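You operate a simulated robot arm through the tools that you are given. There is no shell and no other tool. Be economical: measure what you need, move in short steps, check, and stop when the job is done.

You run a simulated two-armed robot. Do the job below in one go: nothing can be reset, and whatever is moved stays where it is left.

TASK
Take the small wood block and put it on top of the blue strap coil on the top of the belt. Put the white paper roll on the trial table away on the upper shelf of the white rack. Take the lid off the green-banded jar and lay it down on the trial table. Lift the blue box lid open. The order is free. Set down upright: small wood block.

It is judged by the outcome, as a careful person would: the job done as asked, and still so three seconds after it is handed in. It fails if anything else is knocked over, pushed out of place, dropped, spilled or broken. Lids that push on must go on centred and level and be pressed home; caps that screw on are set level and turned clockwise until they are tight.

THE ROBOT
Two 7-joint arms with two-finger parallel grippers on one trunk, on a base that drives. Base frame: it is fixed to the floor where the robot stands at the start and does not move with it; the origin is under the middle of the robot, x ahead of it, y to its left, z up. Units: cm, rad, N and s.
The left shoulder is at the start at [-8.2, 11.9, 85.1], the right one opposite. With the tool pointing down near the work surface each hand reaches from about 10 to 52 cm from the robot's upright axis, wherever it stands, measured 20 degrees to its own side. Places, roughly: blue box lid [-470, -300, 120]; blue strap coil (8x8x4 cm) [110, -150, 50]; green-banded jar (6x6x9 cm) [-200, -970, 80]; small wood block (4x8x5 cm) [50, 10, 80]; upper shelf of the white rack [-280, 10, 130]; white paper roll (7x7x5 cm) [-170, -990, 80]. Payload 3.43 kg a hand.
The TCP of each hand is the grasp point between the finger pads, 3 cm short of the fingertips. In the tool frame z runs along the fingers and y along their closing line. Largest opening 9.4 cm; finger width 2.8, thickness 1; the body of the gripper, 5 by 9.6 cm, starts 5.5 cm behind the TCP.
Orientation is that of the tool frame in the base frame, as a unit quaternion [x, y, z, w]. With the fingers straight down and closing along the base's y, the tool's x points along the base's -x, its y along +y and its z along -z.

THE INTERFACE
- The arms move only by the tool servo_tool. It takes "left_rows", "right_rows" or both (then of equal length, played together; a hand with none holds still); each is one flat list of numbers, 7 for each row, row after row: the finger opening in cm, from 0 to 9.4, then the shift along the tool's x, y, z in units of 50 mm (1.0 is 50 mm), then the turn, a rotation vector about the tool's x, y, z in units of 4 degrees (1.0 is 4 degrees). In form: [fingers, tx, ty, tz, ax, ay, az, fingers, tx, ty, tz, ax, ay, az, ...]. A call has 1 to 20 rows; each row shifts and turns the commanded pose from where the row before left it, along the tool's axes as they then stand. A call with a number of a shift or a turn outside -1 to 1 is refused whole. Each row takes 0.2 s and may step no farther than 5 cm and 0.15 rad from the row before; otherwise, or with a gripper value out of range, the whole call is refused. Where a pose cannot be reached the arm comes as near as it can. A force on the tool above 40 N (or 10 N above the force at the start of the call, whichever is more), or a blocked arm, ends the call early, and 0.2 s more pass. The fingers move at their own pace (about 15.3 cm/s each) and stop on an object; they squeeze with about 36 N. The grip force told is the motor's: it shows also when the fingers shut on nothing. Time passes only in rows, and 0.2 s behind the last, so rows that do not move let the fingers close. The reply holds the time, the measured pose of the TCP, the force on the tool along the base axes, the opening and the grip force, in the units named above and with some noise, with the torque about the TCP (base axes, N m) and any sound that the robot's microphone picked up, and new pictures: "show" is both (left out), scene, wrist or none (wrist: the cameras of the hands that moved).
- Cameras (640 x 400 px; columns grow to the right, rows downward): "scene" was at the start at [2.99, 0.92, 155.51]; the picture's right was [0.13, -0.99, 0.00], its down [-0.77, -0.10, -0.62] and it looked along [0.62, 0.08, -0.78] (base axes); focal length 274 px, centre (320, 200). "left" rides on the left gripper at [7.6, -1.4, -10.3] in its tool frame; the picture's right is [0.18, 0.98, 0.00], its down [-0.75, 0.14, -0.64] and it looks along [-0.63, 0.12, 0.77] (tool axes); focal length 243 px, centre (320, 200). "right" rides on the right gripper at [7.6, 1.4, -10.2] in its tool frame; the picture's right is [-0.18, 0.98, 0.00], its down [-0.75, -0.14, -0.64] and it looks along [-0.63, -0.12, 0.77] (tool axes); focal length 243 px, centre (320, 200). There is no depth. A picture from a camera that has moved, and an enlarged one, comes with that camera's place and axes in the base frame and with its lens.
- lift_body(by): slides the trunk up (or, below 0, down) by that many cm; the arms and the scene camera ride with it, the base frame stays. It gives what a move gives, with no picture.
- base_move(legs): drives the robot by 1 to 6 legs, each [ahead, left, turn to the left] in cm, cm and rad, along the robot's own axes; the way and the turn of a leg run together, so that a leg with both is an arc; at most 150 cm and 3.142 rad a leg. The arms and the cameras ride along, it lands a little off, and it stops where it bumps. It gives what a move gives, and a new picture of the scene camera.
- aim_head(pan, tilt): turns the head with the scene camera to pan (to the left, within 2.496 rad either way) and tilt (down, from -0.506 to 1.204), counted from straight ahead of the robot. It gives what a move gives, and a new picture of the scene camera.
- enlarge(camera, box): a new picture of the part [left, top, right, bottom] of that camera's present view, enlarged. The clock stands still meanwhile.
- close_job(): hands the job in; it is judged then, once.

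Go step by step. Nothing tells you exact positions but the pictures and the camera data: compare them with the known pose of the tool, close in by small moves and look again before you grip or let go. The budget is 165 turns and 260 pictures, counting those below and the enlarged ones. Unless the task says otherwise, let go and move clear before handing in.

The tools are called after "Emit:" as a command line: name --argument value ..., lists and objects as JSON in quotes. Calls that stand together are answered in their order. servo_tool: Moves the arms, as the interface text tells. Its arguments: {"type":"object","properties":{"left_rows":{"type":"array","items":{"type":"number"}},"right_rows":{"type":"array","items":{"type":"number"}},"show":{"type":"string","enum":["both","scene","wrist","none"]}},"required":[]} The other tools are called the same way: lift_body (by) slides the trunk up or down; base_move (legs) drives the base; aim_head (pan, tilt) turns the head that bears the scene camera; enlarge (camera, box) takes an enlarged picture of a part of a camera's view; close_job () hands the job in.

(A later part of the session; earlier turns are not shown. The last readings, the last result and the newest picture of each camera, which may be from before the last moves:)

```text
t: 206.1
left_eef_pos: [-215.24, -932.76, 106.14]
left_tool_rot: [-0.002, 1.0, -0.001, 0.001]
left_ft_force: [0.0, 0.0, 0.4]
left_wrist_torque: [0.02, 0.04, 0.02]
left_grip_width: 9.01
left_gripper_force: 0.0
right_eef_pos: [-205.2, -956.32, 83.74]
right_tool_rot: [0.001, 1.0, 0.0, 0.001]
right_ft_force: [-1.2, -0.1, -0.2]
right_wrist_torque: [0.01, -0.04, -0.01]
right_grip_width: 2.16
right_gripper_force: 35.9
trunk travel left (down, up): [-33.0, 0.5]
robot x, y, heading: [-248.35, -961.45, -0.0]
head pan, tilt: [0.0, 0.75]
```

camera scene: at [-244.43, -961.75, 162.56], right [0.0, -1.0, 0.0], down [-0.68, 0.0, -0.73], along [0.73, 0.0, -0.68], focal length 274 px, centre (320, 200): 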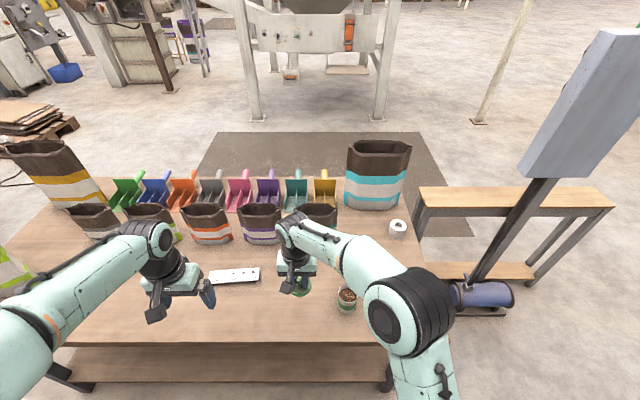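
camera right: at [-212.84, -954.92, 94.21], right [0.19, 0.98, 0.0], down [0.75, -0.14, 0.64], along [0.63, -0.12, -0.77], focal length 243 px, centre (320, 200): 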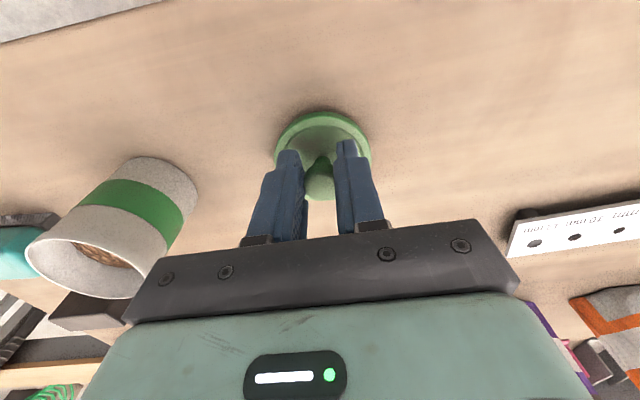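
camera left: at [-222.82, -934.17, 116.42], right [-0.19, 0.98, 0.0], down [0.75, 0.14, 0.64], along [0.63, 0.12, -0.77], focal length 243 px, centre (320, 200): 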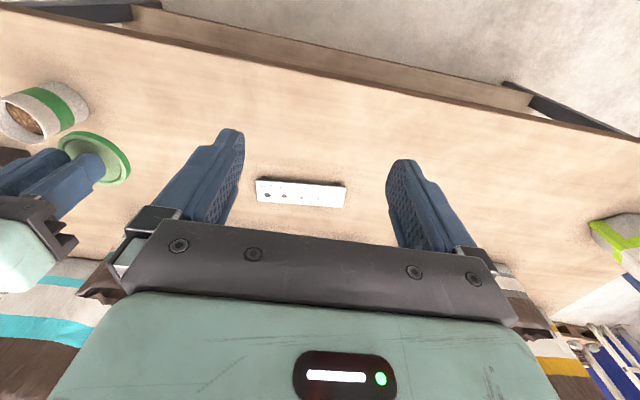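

Emit:
servo_tool --right_rows '[0, 0, 0, 0.06, 0, 0, 0, 0, 0, 0, 0.04, 0, 0, 0, 0, 0, 0, 0, 0, 0, 0]' --show "none"

Emit:
servo_tool --right_rows '[0, 0, 0, 0.05, 0, 0, 0, 0, 0, 0, 0, 0, 0, 0]' --show "none"

Emit:
servo_tool --right_rows '[0, 0, 0, 0.05, 0, 0, 0, 0, 0, 0, 0, 0, 0, 0]' --show "wrist"

```text
t: 206.9
left_eef_pos: [-215.14, -932.72, 106.11]
left_tool_rot: [-0.001, 1.0, -0.001, 0.001]
left_ft_force: [0.0, 0.0, 0.1]
left_wrist_torque: [0.01, 0.01, -0.01]
left_grip_width: 8.99
left_gripper_force: 0.0
right_eef_pos: [-205.13, -956.35, 83.33]
right_tool_rot: [0.0, 1.0, 0.0, 0.001]
right_ft_force: [0.3, 0.2, -0.2]
right_wrist_torque: [-0.02, -0.02, -0.03]
right_grip_width: 2.16
right_gripper_force: 35.7
trunk travel left (down, up): [-33.0, 0.5]
robot x, y, heading: [-248.38, -961.56, -0.0]
head pan, tilt: [0.0, 0.75]
```

```text
t: 207.5
left_eef_pos: [-215.21, -932.77, 106.24]
left_tool_rot: [-0.002, 1.0, -0.001, 0.001]
left_ft_force: [-0.6, 0.0, -0.5]
left_wrist_torque: [-0.03, 0.01, -0.03]
left_grip_width: 9.01
left_gripper_force: 0.1
right_eef_pos: [-205.24, -956.34, 83.11]
right_tool_rot: [0.0, 1.0, 0.0, 0.0]
right_ft_force: [0.1, -0.6, -0.9]
right_wrist_torque: [-0.01, 0.0, -0.02]
right_grip_width: 2.18
right_gripper_force: 35.3
trunk travel left (down, up): [-33.0, 0.5]
robot x, y, heading: [-248.37, -961.93, 0.003]
head pan, tilt: [0.0, 0.75]
```

```text
t: 208.1
left_eef_pos: [-215.28, -932.75, 106.14]
left_tool_rot: [-0.002, 1.0, -0.002, 0.001]
left_ft_force: [-0.2, -0.5, -1.0]
left_wrist_torque: [-0.03, 0.02, 0.01]
left_grip_width: 9.0
left_gripper_force: 0.1
right_eef_pos: [-205.15, -956.26, 82.91]
right_tool_rot: [0.001, 1.0, 0.0, 0.001]
right_ft_force: [-0.2, -0.5, 3.1]
right_wrist_torque: [0.01, 0.02, -0.01]
right_grip_width: 2.17
right_gripper_force: 36.4
trunk travel left (down, up): [-33.0, 0.5]
robot x, y, heading: [-248.07, -961.95, 0.001]
head pan, tilt: [0.0, 0.75]
camera right: at [-212.81, -954.94, 93.04], right [0.19, 0.98, 0.0], down [0.75, -0.14, 0.64], along [0.63, -0.12, -0.77], focal length 243 px, centre (320, 200)
```

right: 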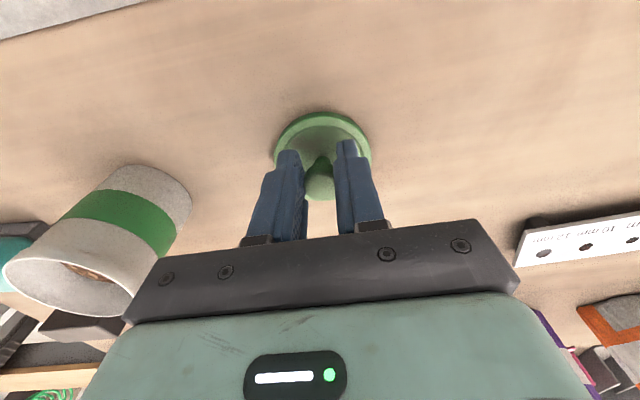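

Contact felt (3 N) with the lid flat. Releasing and rising.

Emit:
servo_tool --right_rows '[0, 0, 0, 0.02, 0, 0, 0, 5, 0, 0, 0, 0, 0, 0, 5, 0, 0, 0, 0, 0, 0, 5, 0, 0, -0.3, 0, 0, 0, 5, 0, 0, -0.6, 0, 0, 0, 5, 0, 0, -0.9, 0, 0, 0, 5, 0, 0, -0.9, 0, 0, 0, 5, 0.6, 0, -0.6, 0, 0, 0, 5, 0.6, -0.3, -0.3, 0, 0, 0]' --show "both"

Emit:
enlarge --camera "scene" --box '[230, 200, 430, 325]'

```text
t: 210.1
left_eef_pos: [-215.33, -932.86, 106.24]
left_tool_rot: [-0.002, 1.0, 0.001, 0.001]
left_ft_force: [0.2, 0.2, -0.3]
left_wrist_torque: [0.0, 0.0, -0.01]
left_grip_width: 9.0
left_gripper_force: 0.1
right_eef_pos: [-211.17, -957.86, 100.64]
right_tool_rot: [0.001, 1.0, 0.0, 0.001]
right_ft_force: [0.6, -0.9, -0.2]
right_wrist_torque: [-0.03, -0.02, -0.01]
right_grip_width: 5.03
right_gripper_force: 0.0
trunk travel left (down, up): [-33.0, 0.5]
robot x, y, heading: [-248.15, -961.86, -0.0]
head pan, tilt: [0.0, 0.75]
camera scene: at [-244.51, -961.98, 162.56], right [0.0, -1.0, 0.0], down [-0.68, 0.0, -0.73], along [0.73, 0.0, -0.68], focal length 274 px, centre (320, 200)
camera right: at [-218.88, -956.48, 110.89], right [0.19, 0.98, 0.0], down [0.75, -0.14, 0.64], along [0.63, -0.12, -0.77], focal length 243 px, centre (320, 200)
```

scene: 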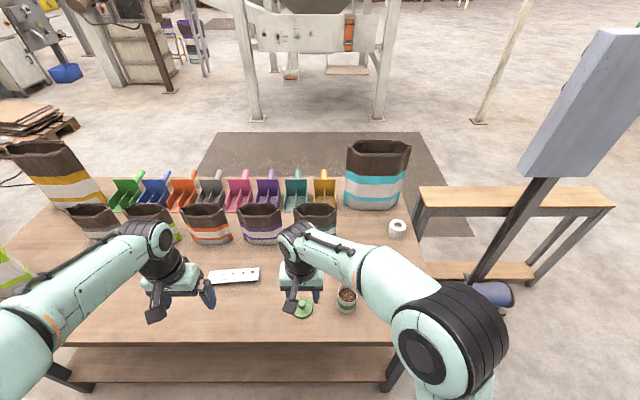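
right: 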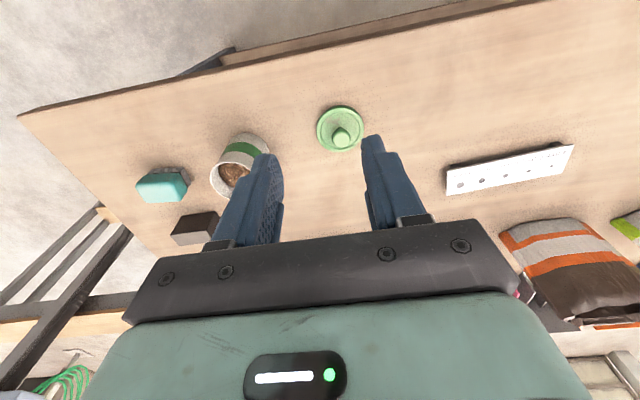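

```text
3.20 times, centred on (330, 262) of scene
camera zoom: at [-244.51, -961.98, 162.56], right [0.0, -1.0, 0.0], down [-0.68, 0.0, -0.73], along [0.73, 0.0, -0.68], focal length 877 px, centre (288, 0)
```

zoom: 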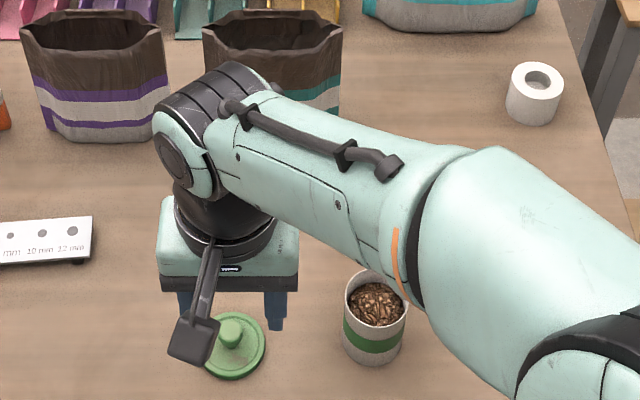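

The lid lies flat on the table. Next is the roll, best reached from the south side: robot near x≈-207 between the table and the blue cylinder. I'll set the right arm forward, then drive around the corner.

Emit:
servo_tool --right_rows '[9, -0.25, -0.9, -0.3, 0, 0, 0, 9, -0.25, -0.9, -0.3, 0, 0, 0, 9, -0.2, -0.9, -0.3, 0, 0, 0, 9, -0.2, -0.9, -0.2, 0, 0, 0, 9, 0, 0, 0, 0, 0, 0]' --show "none"

Emit:
base_move --legs '[[-48, 0, 0], [0, -86, 0], [0, 0, 1.571], [0, -78, 0]]'

Emit:
aim_head --pan -0.5 --tilt 0.9

```text
t: 211.3
left_eef_pos: [-215.28, -932.85, 106.2]
left_tool_rot: [-0.001, 1.0, -0.001, 0.001]
left_ft_force: [-1.0, 0.4, 0.0]
left_wrist_torque: [-0.02, -0.03, 0.01]
left_grip_width: 9.02
left_gripper_force: 0.1
right_eef_pos: [-206.65, -975.9, 106.53]
right_tool_rot: [0.0, 1.0, 0.0, 0.001]
right_ft_force: [0.2, 0.4, -0.7]
right_wrist_torque: [-0.05, -0.01, -0.03]
right_grip_width: 9.01
right_gripper_force: 0.0
trunk travel left (down, up): [-33.0, 0.5]
robot x, y, heading: [-248.27, -961.67, -0.003]
head pan, tilt: [0.0, 0.75]
```

```text
t: 232.3
left_eef_pos: [-247.95, -1014.57, 106.1]
left_tool_rot: [0.711, -0.703, -0.001, -0.001]
left_ft_force: [0.4, -0.2, -0.3]
left_wrist_torque: [-0.06, 0.01, 0.0]
left_grip_width: 9.02
left_gripper_force: 0.1
right_eef_pos: [-204.72, -1005.61, 106.27]
right_tool_rot: [0.711, -0.703, 0.0, 0.0]
right_ft_force: [-1.3, 0.4, -0.6]
right_wrist_torque: [-0.01, -0.02, 0.01]
right_grip_width: 9.0
right_gripper_force: 0.0
trunk travel left (down, up): [-33.0, 0.5]
robot x, y, heading: [-218.58, -1046.91, 1.58]
head pan, tilt: [0.0, 0.75]
camera scene: at [-218.55, -1043.44, 162.56], right [1.0, 0.01, 0.0], down [0.01, -0.68, -0.73], along [-0.01, 0.73, -0.68], focal length 274 px, centre (320, 200)
```

scene: 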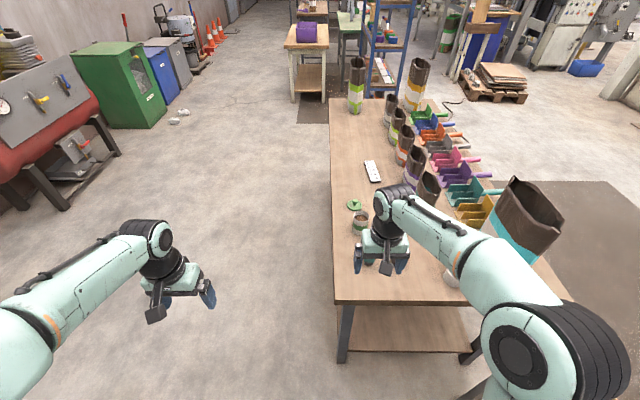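

```text
t: 233.2
left_eef_pos: [-247.69, -1014.75, 106.13]
left_tool_rot: [0.712, -0.702, 0.0, 0.0]
left_ft_force: [-0.1, 0.1, 0.0]
left_wrist_torque: [-0.01, 0.01, 0.02]
left_grip_width: 8.99
left_gripper_force: 0.2
right_eef_pos: [-204.71, -1005.49, 106.36]
right_tool_rot: [0.711, -0.703, -0.001, -0.001]
right_ft_force: [0.4, -0.6, -0.9]
right_wrist_torque: [0.03, -0.01, -0.01]
right_grip_width: 9.01
right_gripper_force: 0.1
trunk travel left (down, up): [-33.0, 0.5]
robot x, y, heading: [-218.56, -1047.33, 1.585]
head pan, tilt: [-0.499, 0.901]
camera scene: at [-214.93, -1045.06, 161.37], right [0.88, -0.47, 0.0], down [-0.37, -0.69, -0.62], along [0.29, 0.55, -0.78], focal length 274 px, centre (320, 200)
```

scene: 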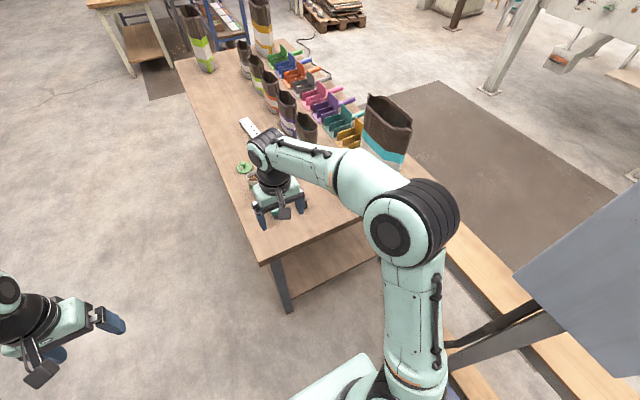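

The right elbow has room in front of the gauge cabinet. Moving ahead 13 cm, then right 8 cm.

Emit:
base_move --legs '[[13, 0, 0], [0, -8, 0]]'

Emit:
enlarge --camera "right" --box '[0, 0, 640, 400]'

```text
t: 235.5
left_eef_pos: [-239.78, -1001.67, 106.19]
left_tool_rot: [0.711, -0.703, 0.001, -0.001]
left_ft_force: [-1.0, -1.1, -0.6]
left_wrist_torque: [0.01, 0.02, -0.02]
left_grip_width: 9.0
left_gripper_force: 0.0
right_eef_pos: [-196.59, -992.48, 106.41]
right_tool_rot: [0.71, -0.704, -0.002, -0.001]
right_ft_force: [1.1, 0.4, -0.9]
right_wrist_torque: [0.02, 0.02, -0.03]
right_grip_width: 9.01
right_gripper_force: 0.0
trunk travel left (down, up): [-33.0, 0.5]
robot x, y, heading: [-210.64, -1034.33, 1.579]
head pan, tilt: [-0.499, 0.901]
camera scene: at [-206.97, -1032.11, 161.37], right [0.88, -0.47, 0.0], down [-0.37, -0.69, -0.62], along [0.29, 0.55, -0.78], focal length 274 px, centre (320, 200)
```

scene: 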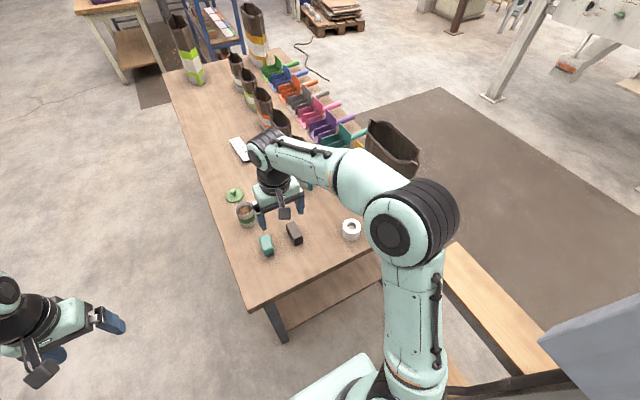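

```text
1.00 times, centred on (320, 200) of right (not enlarged: the box is as wide or as high as the picture)
camera zoom: at [-198.01, -1000.26, 116.54], right [-0.98, 0.18, 0.0], down [0.14, 0.75, 0.64], along [0.11, 0.63, -0.77], focal length 243 px, centre (320, 200)
```

zoom: 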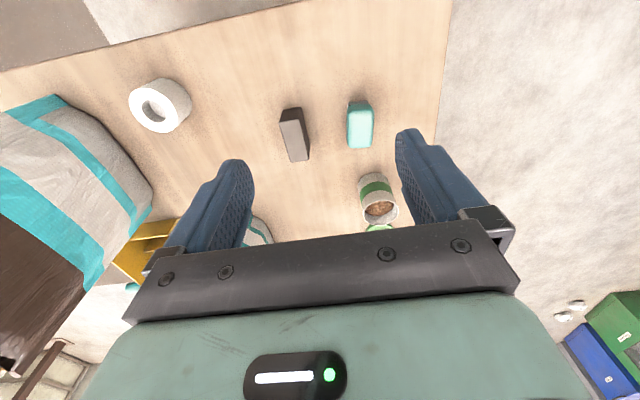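

Both views agree: roll centre ≈(-173.8, -992.5), top z≈83.3, table z≈78.3. I'll pitch the right hand to 56° (good for the shelf later) and bring it behind the roll.

Emit:
servo_tool --right_rows '[9.4, 0.119, -0.326, 0.229, 0, -1, 0, 9.4, 0.134, -0.326, 0.22, 0, -1, 0, 9.4, 0.149, -0.326, 0.21, 0, -1, 0, 9.4, 0.164, -0.326, 0.199, 0, -1, 0, 9.4, 0.177, -0.326, 0.187, 0, -1, 0, 9.4, 0.19, -0.326, 0.175, 0, -1, 0, 9.4, 0.201, -0.326, 0.161, 0, -1, 0, 9.4, 0.212, -0.326, 0.147, 0, -1, 0, 9.4, 0.222, -0.326, 0.131, 0, -1, 0, 9.4, 0.231, -0.326, 0.116, 0, -1, 0, 9.4, 0.238, -0.326, 0.099, 0, -1, 0, 9.4, 0.244, -0.326, 0.082, 0, -1, 0, 9.4, 0.25, -0.326, 0.065, 0, -1, 0, 9.4, 0.254, -0.326, 0.048, 0, -1, 0, 9.4, 0, 0, 0, 0, 0, 0]'

```text
t: 238.7
left_eef_pos: [-239.88, -1001.43, 106.06]
left_tool_rot: [0.711, -0.703, 0.0, 0.0]
left_ft_force: [0.2, 0.4, 0.4]
left_wrist_torque: [-0.03, -0.01, 0.01]
left_grip_width: 9.03
left_gripper_force: 0.0
right_eef_pos: [-177.4, -1000.22, 92.05]
right_tool_rot: [0.658, -0.646, -0.259, -0.286]
right_ft_force: [0.3, 0.9, 0.3]
right_wrist_torque: [-0.02, -0.03, 0.0]
right_grip_width: 9.39
right_gripper_force: 0.1
right hand out of reach, approached as far as the arm can: row 9, 10, 11, 12, 13
trunk travel left (down, up): [-33.0, 0.5]
robot x, y, heading: [-210.74, -1034.25, 1.575]
head pan, tilt: [-0.499, 0.901]
camera scene: at [-207.18, -1032.03, 161.38], right [0.88, -0.47, 0.0], down [-0.37, -0.69, -0.62], along [0.3, 0.55, -0.78], focal length 274 px, centre (320, 200)
camera right: at [-178.84, -1012.77, 93.72], right [-0.99, 0.13, 0.09], down [0.1, 0.07, 0.99], along [0.12, 0.99, -0.08], focal length 243 px, centre (320, 200)
```

scene: 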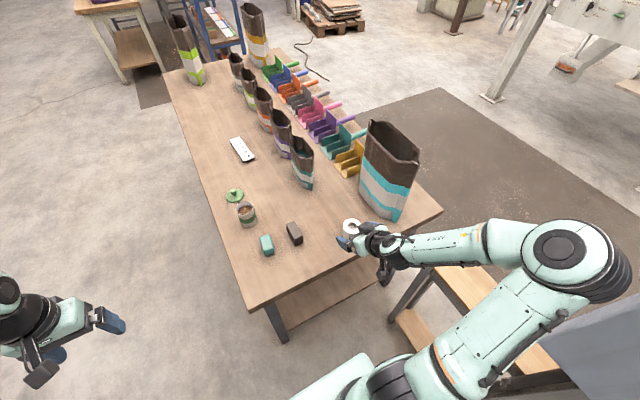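
right: 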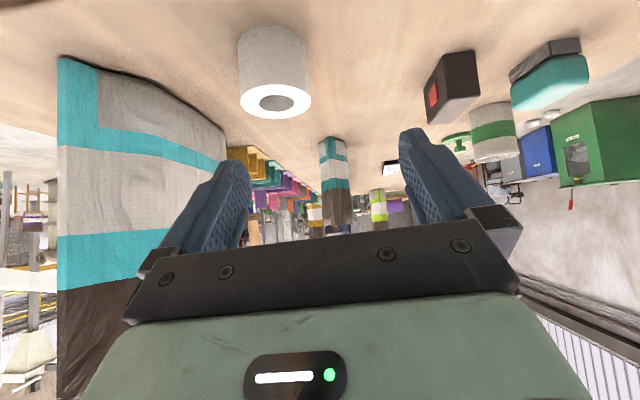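

Pitch ended at 45°, which is fine. The roll centre confirms at (-173.5, -993). I'll align in x and pre-position along the approach line.

Emit:
servo_tool --right_rows '[9.4, 0.222, -0.35, 0.429, 0, 0, 0, 9.4, 0.222, -0.35, 0.429, 0, 0, 0, 9.4, 0, 0, 0, 0, 0, 0]'

```text
t: 239.5
left_eef_pos: [-239.72, -1001.5, 106.17]
left_tool_rot: [0.711, -0.703, 0.001, -0.001]
left_ft_force: [0.1, 0.1, 0.0]
left_wrist_torque: [0.01, 0.01, -0.04]
left_grip_width: 8.99
left_gripper_force: 0.0
right_eef_pos: [-173.43, -998.78, 87.54]
right_tool_rot: [0.658, -0.647, -0.259, -0.286]
right_ft_force: [-0.3, 0.5, -1.1]
right_wrist_torque: [-0.01, 0.0, 0.02]
right_grip_width: 9.42
right_gripper_force: 0.0
trunk travel left (down, up): [-33.0, 0.5]
robot x, y, heading: [-210.25, -1034.61, 1.579]
head pan, tilt: [-0.499, 0.901]
camera scene: at [-207.02, -1032.09, 161.37], right [0.88, -0.47, 0.0], down [-0.37, -0.69, -0.62], along [0.29, 0.55, -0.78], focal length 274 px, centre (320, 200)
camera right: at [-175.03, -1011.41, 89.24], right [-0.99, 0.13, 0.09], down [0.1, 0.07, 0.99], along [0.12, 0.99, -0.09], focal length 243 px, centre (320, 200)
```

scene: 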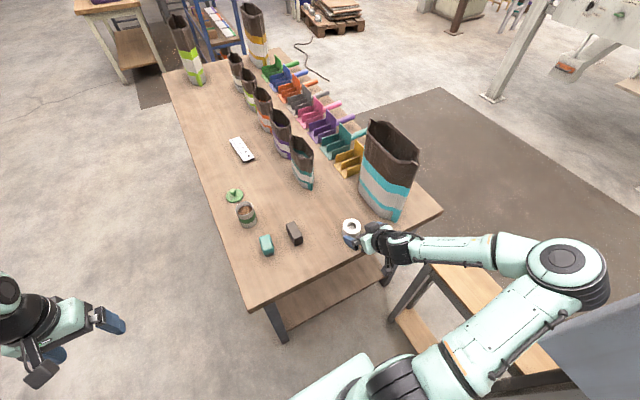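
right: 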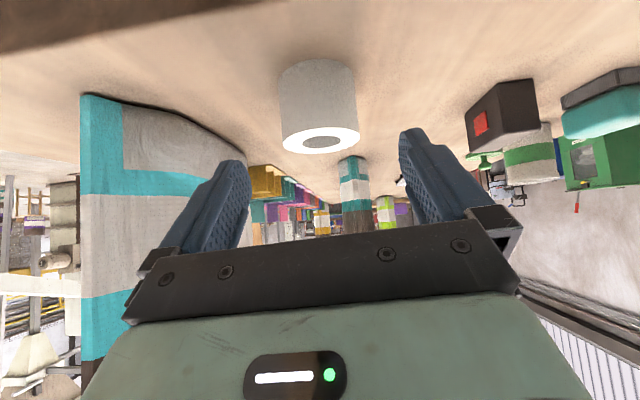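

Centred between the fingers. Advancing 8 cm along the fingers and closing.

Emit:
servo_tool --right_rows '[9.4, 0, 0, 0.4, 0, 0, 0, 9.4, 0, 0, 0.4, 0, 0, 0, 9.4, 0, 0, 0.4, 0, 0, 0, 9.4, 0, 0, 0.38, 0, 0, 0, 9.4, 0, 0, 0, 0, 0, 0]'

```text
t: 240.7
left_eef_pos: [-239.73, -1001.6, 106.11]
left_tool_rot: [0.711, -0.703, 0.0, -0.002]
left_ft_force: [0.1, -0.4, 1.1]
left_wrist_torque: [0.03, -0.02, -0.01]
left_grip_width: 8.99
left_gripper_force: 0.0
right_eef_pos: [-173.39, -993.02, 81.87]
right_tool_rot: [0.657, -0.647, -0.259, -0.286]
right_ft_force: [-0.3, -0.6, 0.9]
right_wrist_torque: [-0.02, -0.04, -0.03]
right_grip_width: 9.41
right_gripper_force: 0.0
trunk travel left (down, up): [-33.0, 0.5]
robot x, y, heading: [-210.44, -1034.04, 1.577]
head pan, tilt: [-0.499, 0.901]
camera scene: at [-206.99, -1032.11, 161.37], right [0.88, -0.47, 0.0], down [-0.37, -0.69, -0.62], along [0.29, 0.55, -0.78], focal length 274 px, centre (320, 200)
camera right: at [-174.87, -1005.77, 83.61], right [-0.99, 0.13, 0.09], down [0.1, 0.07, 0.99], along [0.12, 0.99, -0.09], focal length 243 px, centre (320, 200)
```

scene: 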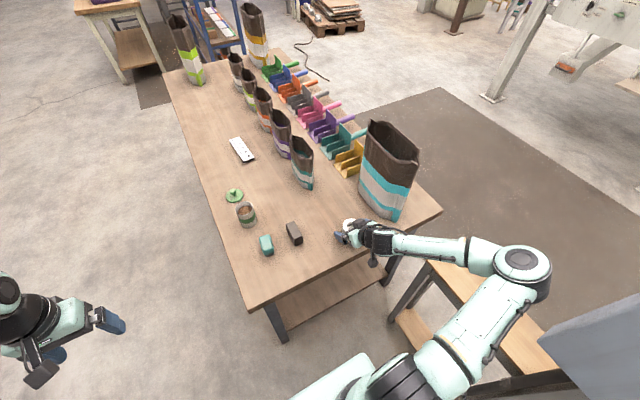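
right: 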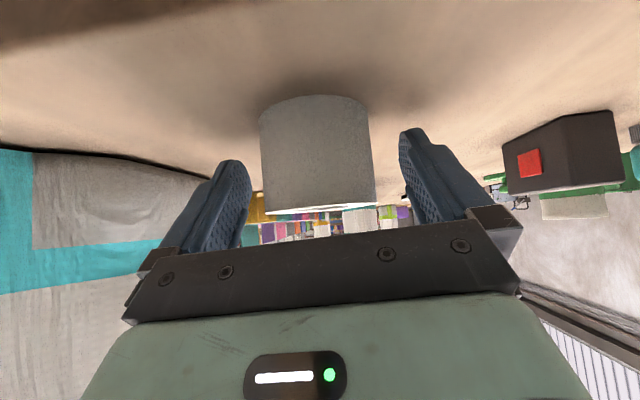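

The roll's centre is about 2 cm beyond the grasp point, so I'll slide 2 cm further forward at constant height, then close.

Emit:
servo_tool --right_rows '[9.4, -0.14, 0, 0.142, 0, 0, 0, 9.4, -0.14, 0, 0.142, 0, 0, 0, 9.4, 0, 0, 0, 0, 0, 0, 0, 0, 0, 0, 0, 0, 0, 0, 0, 0, 0, 0, 0, 0, 0, 0, 0, 0, 0, 0, 0]' --show "wrist"

```text
t: 242.1
left_eef_pos: [-239.61, -1001.47, 106.03]
left_tool_rot: [0.71, -0.704, 0.001, -0.001]
left_ft_force: [0.2, -0.6, -0.3]
left_wrist_torque: [-0.02, 0.02, -0.04]
left_grip_width: 8.99
left_gripper_force: 0.0
right_eef_pos: [-173.34, -991.11, 81.92]
right_tool_rot: [0.658, -0.647, -0.259, -0.286]
right_ft_force: [1.0, 0.3, 1.7]
right_wrist_torque: [0.01, 0.01, -0.03]
right_grip_width: 6.52
right_gripper_force: 36.2
trunk travel left (down, up): [-33.0, 0.5]
robot x, y, heading: [-210.5, -1034.03, 1.574]
head pan, tilt: [-0.499, 0.901]
camera right: at [-174.82, -1003.83, 83.65], right [-0.99, 0.13, 0.09], down [0.1, 0.07, 0.99], along [0.12, 0.99, -0.09], focal length 243 px, centre (320, 200)
```

right: 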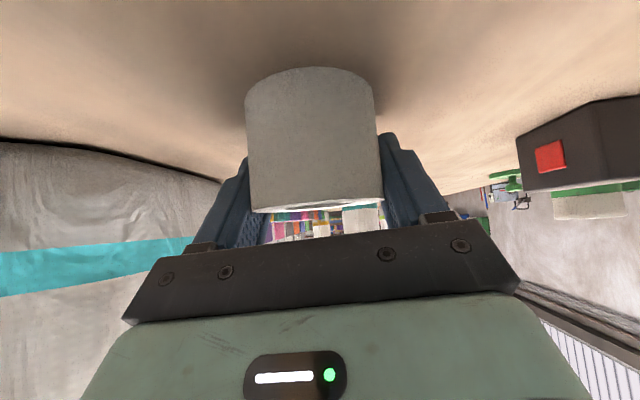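

Gripped at 6.5 cm. Lifting 12 cm.

Emit:
servo_tool --right_rows '[0, -0.2, 0, -0.2, 0, 0, 0, 0, -0.5, 0, -0.49, 0, 0, 0, 0, -0.5, 0, -0.49, 0, 0, 0, 0, -0.5, 0, -0.49, 0, 0, 0, 0, 0, 0, 0, 0, 0, 0]' --show "both"

```text
t: 243.3
left_eef_pos: [-239.75, -1001.67, 106.07]
left_tool_rot: [0.711, -0.703, -0.001, -0.001]
left_ft_force: [0.1, 0.4, 0.0]
left_wrist_torque: [-0.03, 0.02, 0.01]
left_grip_width: 9.01
left_gripper_force: 0.1
right_eef_pos: [-173.63, -991.09, 94.1]
right_tool_rot: [0.658, -0.647, -0.259, -0.285]
right_ft_force: [0.8, 0.4, -1.4]
right_wrist_torque: [0.03, -0.01, -0.02]
right_grip_width: 6.51
right_gripper_force: 36.1
trunk travel left (down, up): [-33.0, 0.5]
robot x, y, heading: [-210.35, -1033.98, 1.577]
head pan, tilt: [-0.499, 0.901]
camera scene: at [-206.91, -1032.08, 161.37], right [0.88, -0.47, 0.0], down [-0.37, -0.69, -0.62], along [0.29, 0.55, -0.78], focal length 274 px, centre (320, 200)
camera right: at [-175.21, -1003.68, 95.69], right [-0.99, 0.13, 0.09], down [0.1, 0.07, 0.99], along [0.12, 0.99, -0.09], focal length 243 px, centre (320, 200)
```

scene: 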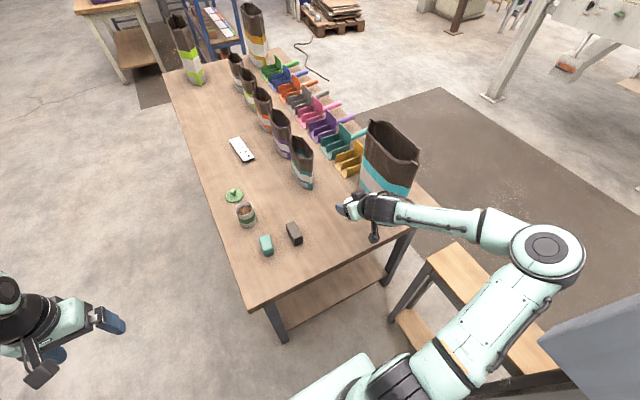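
right: 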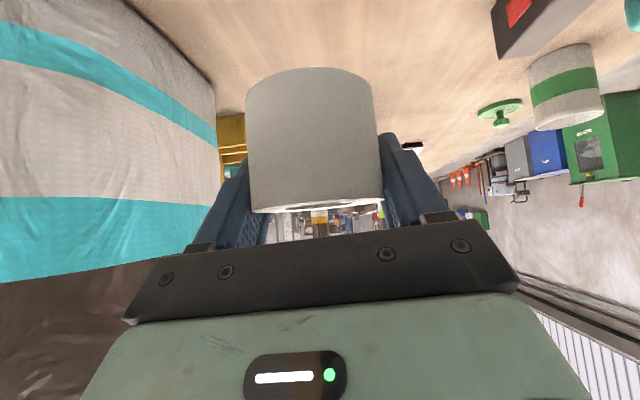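

The roll is held. I'll slide west away from the table, tuck the right hand in, and head north along the west corridor toward the blue wall box, carrying the roll.

Emit:
base_move --legs '[[0, 130, 0]]'

Emit:
servo_tool --right_rows '[0, -0.1, 0.7, -0.1, 0, 0, 0, 0, -0.1, 0.7, -0.1, 0, 0, 0, 0, -0.1, 0.7, -0.1, 0, 0, 0, 0, -0.1, 0.7, -0.1, 0, 0, 0, 0, -0.1, 0.7, -0.1, 0, 0, 0, 0, 0, 0, 0, 0, 0, 0]' --show "none"

Emit:
aim_head --pan 0.0 --tilt 0.35

```text
t: 254.9
left_eef_pos: [-370.31, -1004.07, 106.06]
left_tool_rot: [0.717, -0.697, 0.0, -0.001]
left_ft_force: [-0.2, 0.3, -0.6]
left_wrist_torque: [0.01, 0.01, -0.02]
left_grip_width: 9.0
left_gripper_force: 0.0
right_eef_pos: [-304.5, -992.17, 93.91]
right_tool_rot: [0.664, -0.641, -0.261, -0.284]
right_ft_force: [0.1, 0.0, -0.9]
right_wrist_torque: [-0.01, 0.01, 0.03]
right_grip_width: 6.5
right_gripper_force: 36.3
trunk travel left (down, up): [-33.0, 0.5]
robot x, y, heading: [-340.62, -1035.95, 1.6]
head pan, tilt: [-0.499, 0.901]
camera scene: at [-336.97, -1033.95, 161.37], right [0.89, -0.46, 0.0], down [-0.36, -0.7, -0.62], along [0.28, 0.55, -0.78], focal length 274 px, centre (320, 200)
```

scene: 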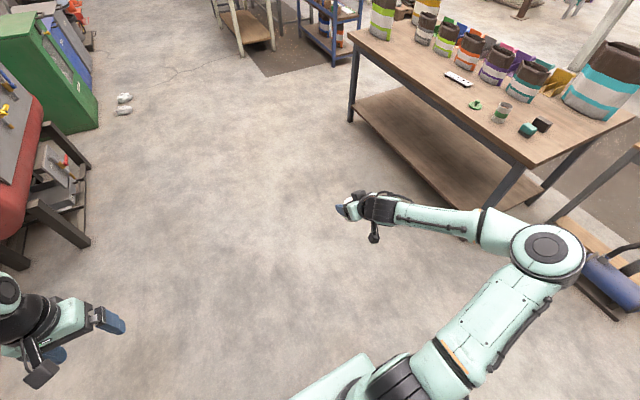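

```text
t: 256.3
left_eef_pos: [-370.33, -1004.0, 106.21]
left_tool_rot: [0.717, -0.697, -0.001, 0.0]
left_ft_force: [0.1, -0.6, 0.1]
left_wrist_torque: [0.01, 0.0, 0.0]
left_grip_width: 8.99
left_gripper_force: 0.1
right_eef_pos: [-322.11, -992.61, 96.82]
right_tool_rot: [0.664, -0.641, -0.261, -0.283]
right_ft_force: [0.1, -0.5, -0.2]
right_wrist_torque: [0.04, -0.03, 0.02]
right_grip_width: 6.47
right_gripper_force: 35.6
trunk travel left (down, up): [-33.0, 0.5]
robot x, y, heading: [-340.59, -1035.83, 1.597]
head pan, tilt: [-0.499, 0.901]
```

```text
t: 257.3
left_eef_pos: [-370.18, -1003.86, 106.08]
left_tool_rot: [0.717, -0.697, 0.0, -0.001]
left_ft_force: [0.2, 0.0, 0.0]
left_wrist_torque: [-0.04, 0.02, 0.0]
left_grip_width: 9.0
left_gripper_force: 0.0
right_eef_pos: [-322.18, -992.58, 96.86]
right_tool_rot: [0.664, -0.641, -0.261, -0.283]
right_ft_force: [-0.4, 0.1, -1.2]
right_wrist_torque: [0.0, 0.03, 0.03]
right_grip_width: 6.51
right_gripper_force: 36.0
trunk travel left (down, up): [-33.0, 0.5]
robot x, y, heading: [-340.62, -1036.43, 1.6]
head pan, tilt: [0.0, 0.351]
camera scene: at [-340.63, -1031.36, 166.12], right [1.0, 0.02, 0.0], down [0.01, -0.34, -0.94], along [-0.02, 0.94, -0.34], focal length 274 px, centre (320, 200)
```

scene: 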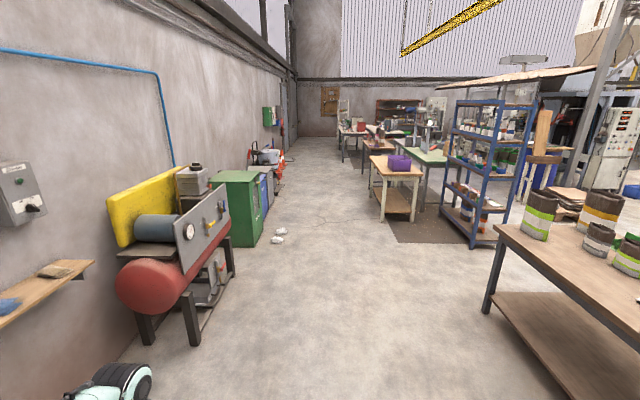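

The corridor is clear. Correcting heading and driving north about 600 cm at x≈-332.

Emit:
base_move --legs '[[0, -8, -0.029], [150, 0, 0], [150, 0, 0], [150, 0, 0], [120, 0, 0]]'

Emit:
aim_head --pan 0.7 --tilt 0.3

```text
t: 285.5
left_eef_pos: [-361.05, -431.19, 106.2]
left_tool_rot: [-0.704, 0.71, 0.0, 0.001]
left_ft_force: [-0.4, 0.1, -0.2]
left_wrist_torque: [0.01, -0.02, 0.05]
left_grip_width: 9.02
left_gripper_force: 0.0
right_eef_pos: [-312.47, -421.47, 96.75]
right_tool_rot: [-0.652, 0.653, 0.257, 0.287]
right_ft_force: [-0.7, 0.2, -0.2]
right_wrist_torque: [0.04, -0.01, 0.01]
right_grip_width: 6.47
right_gripper_force: 36.2
trunk travel left (down, up): [-33.0, 0.5]
robot x, y, heading: [-332.23, -464.16, 1.556]
head pan, tilt: [0.0, 0.351]
camera scene: at [-332.43, -459.55, 166.12], right [1.0, -0.01, 0.0], down [0.0, -0.34, -0.94], along [0.01, 0.94, -0.34], focal length 274 px, centre (320, 200)
```

scene: 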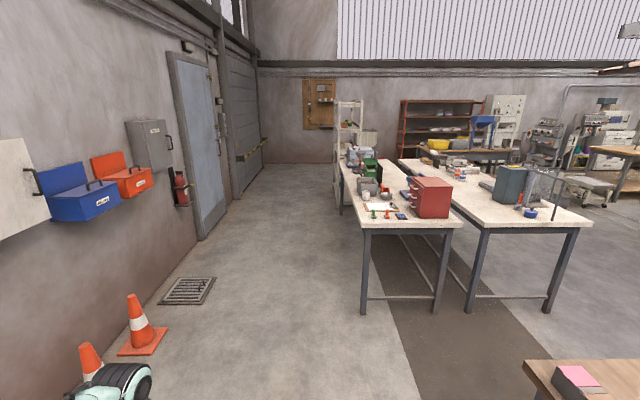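

```text
t: 286.6
left_eef_pos: [-361.2, -431.17, 106.09]
left_tool_rot: [-0.705, 0.71, 0.0, 0.001]
left_ft_force: [0.2, -0.4, -0.2]
left_wrist_torque: [0.03, 0.04, -0.05]
left_grip_width: 8.96
left_gripper_force: 0.1
right_eef_pos: [-312.53, -421.51, 96.77]
right_tool_rot: [-0.652, 0.653, 0.256, 0.287]
right_ft_force: [0.3, -0.2, -0.4]
right_wrist_torque: [-0.02, 0.01, -0.02]
right_grip_width: 6.49
right_gripper_force: 35.7
trunk travel left (down, up): [-33.0, 0.5]
robot x, y, heading: [-332.12, -464.31, 1.56]
head pan, tilt: [0.7, 0.3]
camera scene: at [-338.46, -461.63, 166.6], right [0.77, 0.63, 0.0], down [0.19, -0.23, -0.96], along [-0.61, 0.74, -0.3], focal length 274 px, centre (320, 200)
```

scene: 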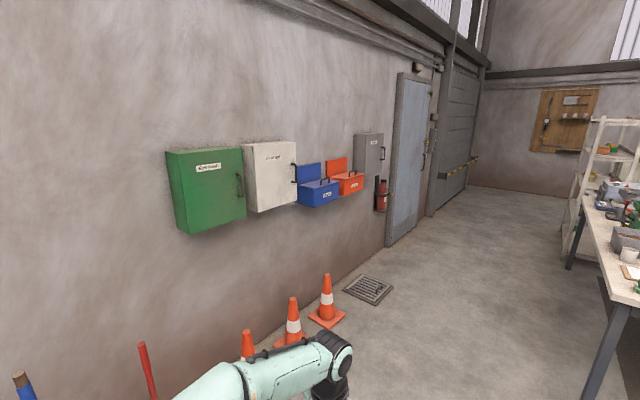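

The blue box hangs on the wall with a handled lid. I'll zoom in on it.

Emit:
enlarge --camera "scene" --box '[270, 130, 390, 205]'

Emit:
enlarge --camera "scene" --box '[160, 250, 400, 400]'

```text
5.33 times, centred on (330, 168) of scene
camera zoom: at [-338.46, -461.63, 166.6], right [0.77, 0.63, 0.0], down [0.19, -0.23, -0.96], along [-0.61, 0.74, -0.3], focal length 1462 px, centre (267, 373)
```

zoom: 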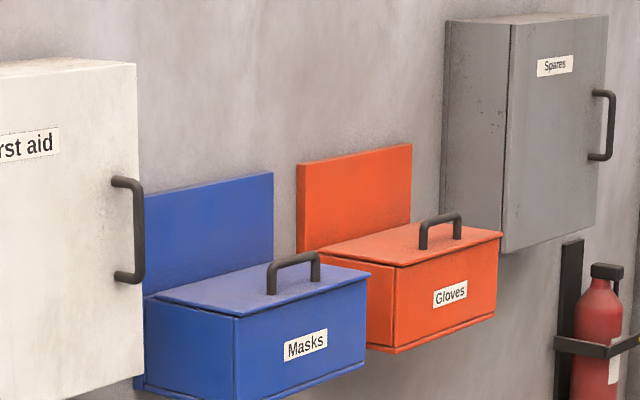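

```text
2.67 times, centred on (280, 325) of scene
camera zoom: at [-338.46, -461.63, 166.6], right [0.77, 0.63, 0.0], down [0.19, -0.23, -0.96], along [-0.61, 0.74, -0.3], focal length 731 px, centre (427, -133)
```

zoom: 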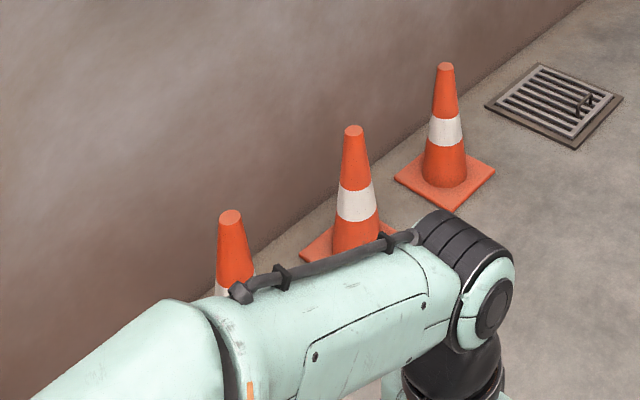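

The box ("Masks") has a lid with an upright handle, hinged at the wall. I'll drive in front of it, avoiding the cones, and face the wall for a closer look.

Emit:
base_move --legs '[[0, 40, 0], [150, 0, 0], [25, 0, 0], [0, 0, 1.584], [15, 0, 0]]'

Emit:
aim_head --pan 0.15 --tilt 0.5

Emit:
enlarge --camera "scene" --box '[240, 100, 480, 250]'

```text
t: 303.7
left_eef_pos: [-419.23, -319.38, 106.17]
left_tool_rot: [1.0, -0.004, -0.001, -0.001]
left_ft_force: [0.5, -0.6, -0.4]
left_wrist_torque: [-0.03, 0.03, 0.01]
left_grip_width: 8.98
left_gripper_force: 0.2
right_eef_pos: [-428.81, -270.77, 96.85]
right_tool_rot: [0.923, -0.001, -0.384, -0.022]
right_ft_force: [1.0, 0.1, -1.0]
right_wrist_torque: [0.0, 0.01, -0.01]
right_grip_width: 6.52
right_gripper_force: 36.0
trunk travel left (down, up): [-33.0, 0.5]
robot x, y, heading: [-386.05, -290.4, 3.125]
head pan, tilt: [0.7, 0.3]
camera scene: at [-388.87, -296.72, 166.57], right [-0.63, 0.77, 0.0], down [0.23, 0.19, -0.96], along [-0.74, -0.61, -0.3], focal length 274 px, centre (320, 200)
```

scene: 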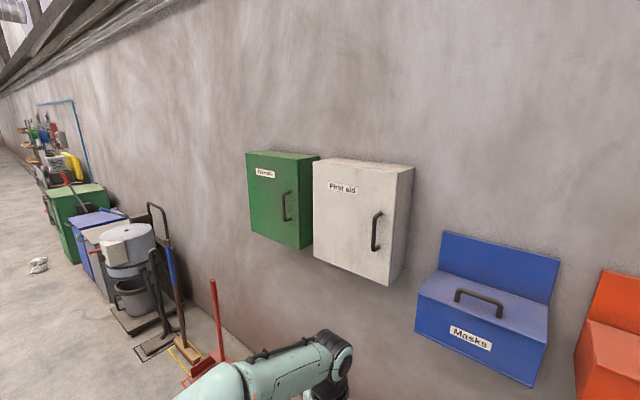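

```text
t: 304.7
left_eef_pos: [-419.32, -319.39, 106.13]
left_tool_rot: [1.0, -0.004, -0.001, -0.001]
left_ft_force: [-0.1, -0.4, -0.7]
left_wrist_torque: [-0.01, 0.02, -0.01]
left_grip_width: 9.01
left_gripper_force: 0.1
right_eef_pos: [-428.91, -270.75, 96.82]
right_tool_rot: [0.923, -0.001, -0.385, -0.022]
right_ft_force: [0.0, 0.0, -1.3]
right_wrist_torque: [0.01, 0.04, 0.04]
right_grip_width: 6.5
right_gripper_force: 35.6
trunk travel left (down, up): [-33.0, 0.5]
robot x, y, heading: [-385.99, -290.29, 3.126]
head pan, tilt: [0.15, 0.499]
camera scene: at [-390.7, -292.05, 164.76], right [-0.14, 0.99, 0.0], down [0.47, 0.07, -0.88], along [-0.87, -0.12, -0.48], focal length 274 px, centre (320, 200)
```

scene: 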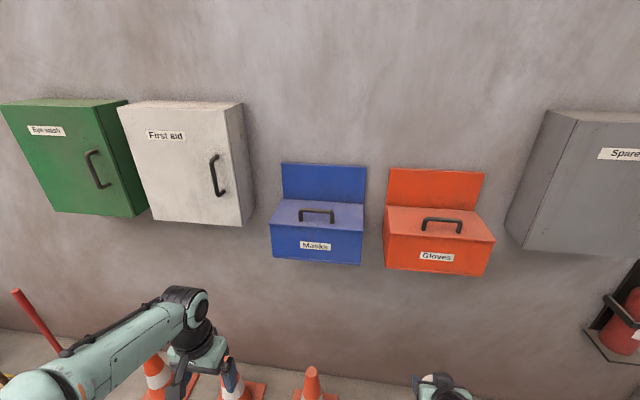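

```text
2.67 times, centred on (360, 175) of scene
camera zoom: at [-390.7, -292.05, 164.76], right [-0.14, 0.99, 0.0], down [0.47, 0.07, -0.88], along [-0.87, -0.12, -0.48], focal length 731 px, centre (213, 267)
```

zoom: 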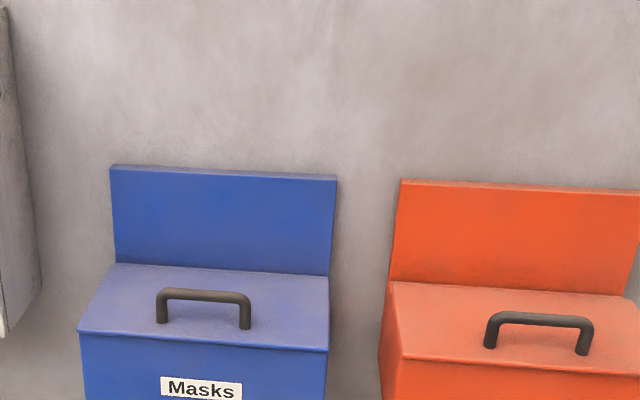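

Triangulated: handle bar top at (-464.3, -303.2, 120.5); lid front edge x≈-461.6, y -318…-288, z≈115.5; hinge near x≈-479.5. I'll inspect the lip and handle more closely.

Emit:
enlarge --camera "scene" --box '[264, 190, 376, 260]'

```text
5.71 times, centred on (320, 225) of scene
camera zoom: at [-390.7, -292.05, 164.76], right [-0.14, 0.99, 0.0], down [0.47, 0.07, -0.88], along [-0.87, -0.12, -0.48], focal length 1566 px, centre (320, 57)
```

zoom: 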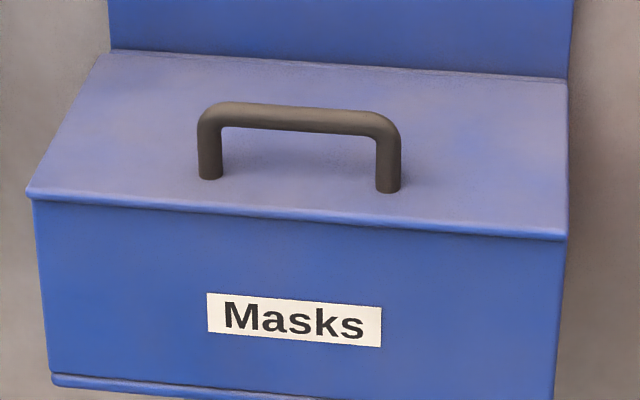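

The lid has a small front lip. Plan: point the left hand nearly horizontal, hook the fingertips under the lip, raise it, then push the underside back. First orient the hand here, away from the wall.

Emit:
servo_tool --left_rows '[3, -0.17, -0.15, -0.07, 0, -1, 0, 3, -0.174, -0.15, -0.058, 0, -1, 0, 3, -0.178, -0.15, -0.046, 0, -1, 0, 3, -0.181, -0.15, -0.033, 0, -1, 0, 3, -0.183, -0.15, -0.02, 0, -1, 0, 3, -0.184, -0.15, -0.008, 0, -1, 0, 3, -0.184, -0.15, 0.005, 0, -1, 0, 3, -0.183, -0.15, 0.018, 0, -1, 0, 3, -0.181, -0.15, 0.031, 0, -1, 0, 3, -0.179, -0.15, 0.043, 0, -1, 0, 3, -0.175, -0.15, 0.056, 0, -1, 0, 3, -0.171, -0.15, 0.068, 0, -1, 0, 3, -0.166, -0.15, 0.08, 0, -1, 0, 3, -0.16, -0.15, 0.091, 0, -1, 0, 3, -0.153, -0.15, 0.102, 0, -1, 0, 3, -0.146, -0.15, 0.112, 0, -1, 0, 3, -0.137, -0.15, 0.122, 0, -1, 0, 3, -0.129, -0.15, 0.131, 0, -1, 0, 3, -0.119, -0.15, 0.14, 0, -1, 0, 3, -0.109, -0.15, 0.148, 0, -1, 0]'

```text
t: 308.9
left_eef_pos: [-436.27, -304.14, 113.27]
left_tool_rot: [0.765, -0.003, -0.644, -0.003]
left_ft_force: [-0.3, -0.4, -0.6]
left_wrist_torque: [0.0, 0.0, 0.01]
left_grip_width: 3.01
left_gripper_force: 0.1
right_eef_pos: [-428.9, -270.68, 96.7]
right_tool_rot: [0.923, -0.001, -0.384, -0.022]
right_ft_force: [0.0, -0.2, -0.3]
right_wrist_torque: [-0.04, 0.02, 0.01]
right_grip_width: 6.5
right_gripper_force: 36.0
trunk travel left (down, up): [-33.0, 0.5]
robot x, y, heading: [-386.15, -290.46, 3.13]
head pan, tilt: [0.15, 0.499]
camera scene: at [-390.77, -292.03, 164.76], right [-0.14, 0.99, 0.0], down [0.47, 0.07, -0.88], along [-0.87, -0.12, -0.48], focal length 274 px, centre (320, 200)
camera left: at [-424.79, -302.87, 107.56], right [0.02, -0.98, -0.18], down [0.5, -0.15, 0.85], along [-0.86, -0.11, 0.49], focal length 243 px, centre (320, 200)
```

scene: 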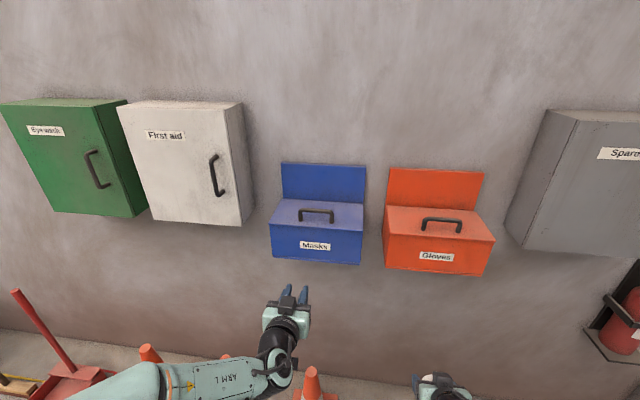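
left: 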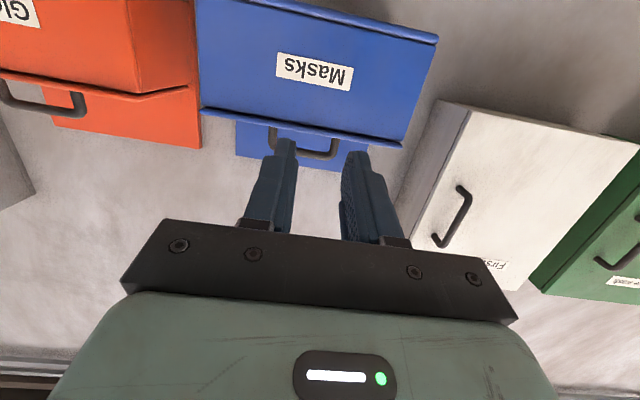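

Good view of the lip from below. Driving 12 cm closer.

Emit:
base_move --legs '[[12, 0, 0]]'

Emit:
enlarge --camera "left" --box '[160, 30, 480, 230]'

Emit:
enlarge --camera "scene" --box '[240, 180, 400, 280]'

```text
t: 310.1
left_eef_pos: [-448.19, -304.04, 113.25]
left_tool_rot: [0.765, -0.003, -0.644, -0.003]
left_ft_force: [-0.1, 0.1, 0.0]
left_wrist_torque: [0.02, 0.02, 0.03]
left_grip_width: 3.01
left_gripper_force: 0.1
right_eef_pos: [-440.78, -270.57, 96.77]
right_tool_rot: [0.923, -0.001, -0.384, -0.022]
right_ft_force: [-1.3, -0.2, -0.8]
right_wrist_torque: [0.01, 0.01, 0.0]
right_grip_width: 6.48
right_gripper_force: 36.1
trunk travel left (down, up): [-33.0, 0.5]
robot x, y, heading: [-398.07, -290.29, 3.133]
head pan, tilt: [0.15, 0.499]
camera scene: at [-402.72, -291.88, 164.73], right [-0.14, 0.99, 0.0], down [0.47, 0.07, -0.88], along [-0.87, -0.12, -0.48], focal length 274 px, centre (320, 200)
```

scene: 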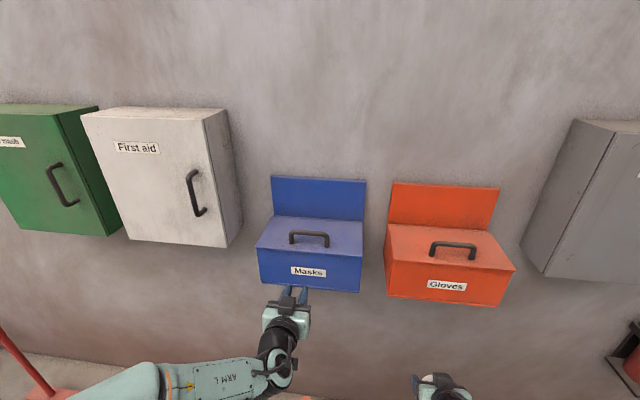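

```text
2.00 times, centred on (320, 130) of left
camera zoom: at [-436.7, -302.74, 107.53], right [0.02, -0.98, -0.18], down [0.5, -0.15, 0.85], along [-0.86, -0.11, 0.49], focal length 485 px, centre (320, 340)
```

zoom: 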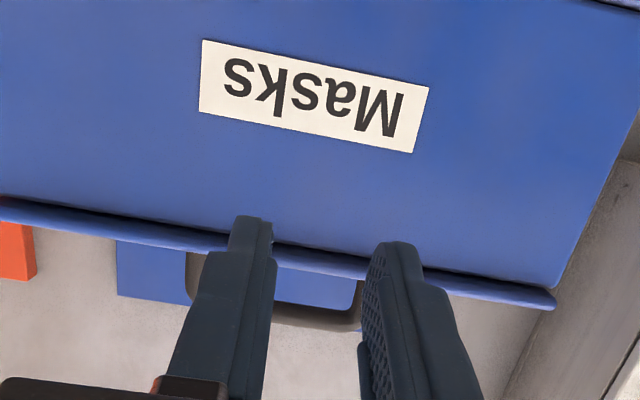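

```text
4.00 times, centred on (320, 230) of scene
camera zoom: at [-402.72, -291.88, 164.73], right [-0.14, 0.99, 0.0], down [0.47, 0.07, -0.88], along [-0.87, -0.12, -0.48], focal length 1096 px, centre (320, 80)
```

zoom: 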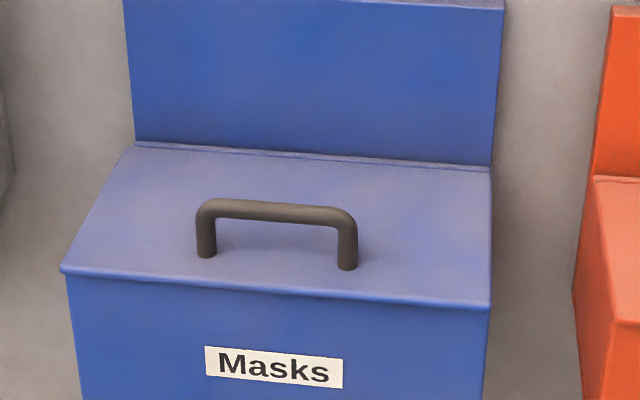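

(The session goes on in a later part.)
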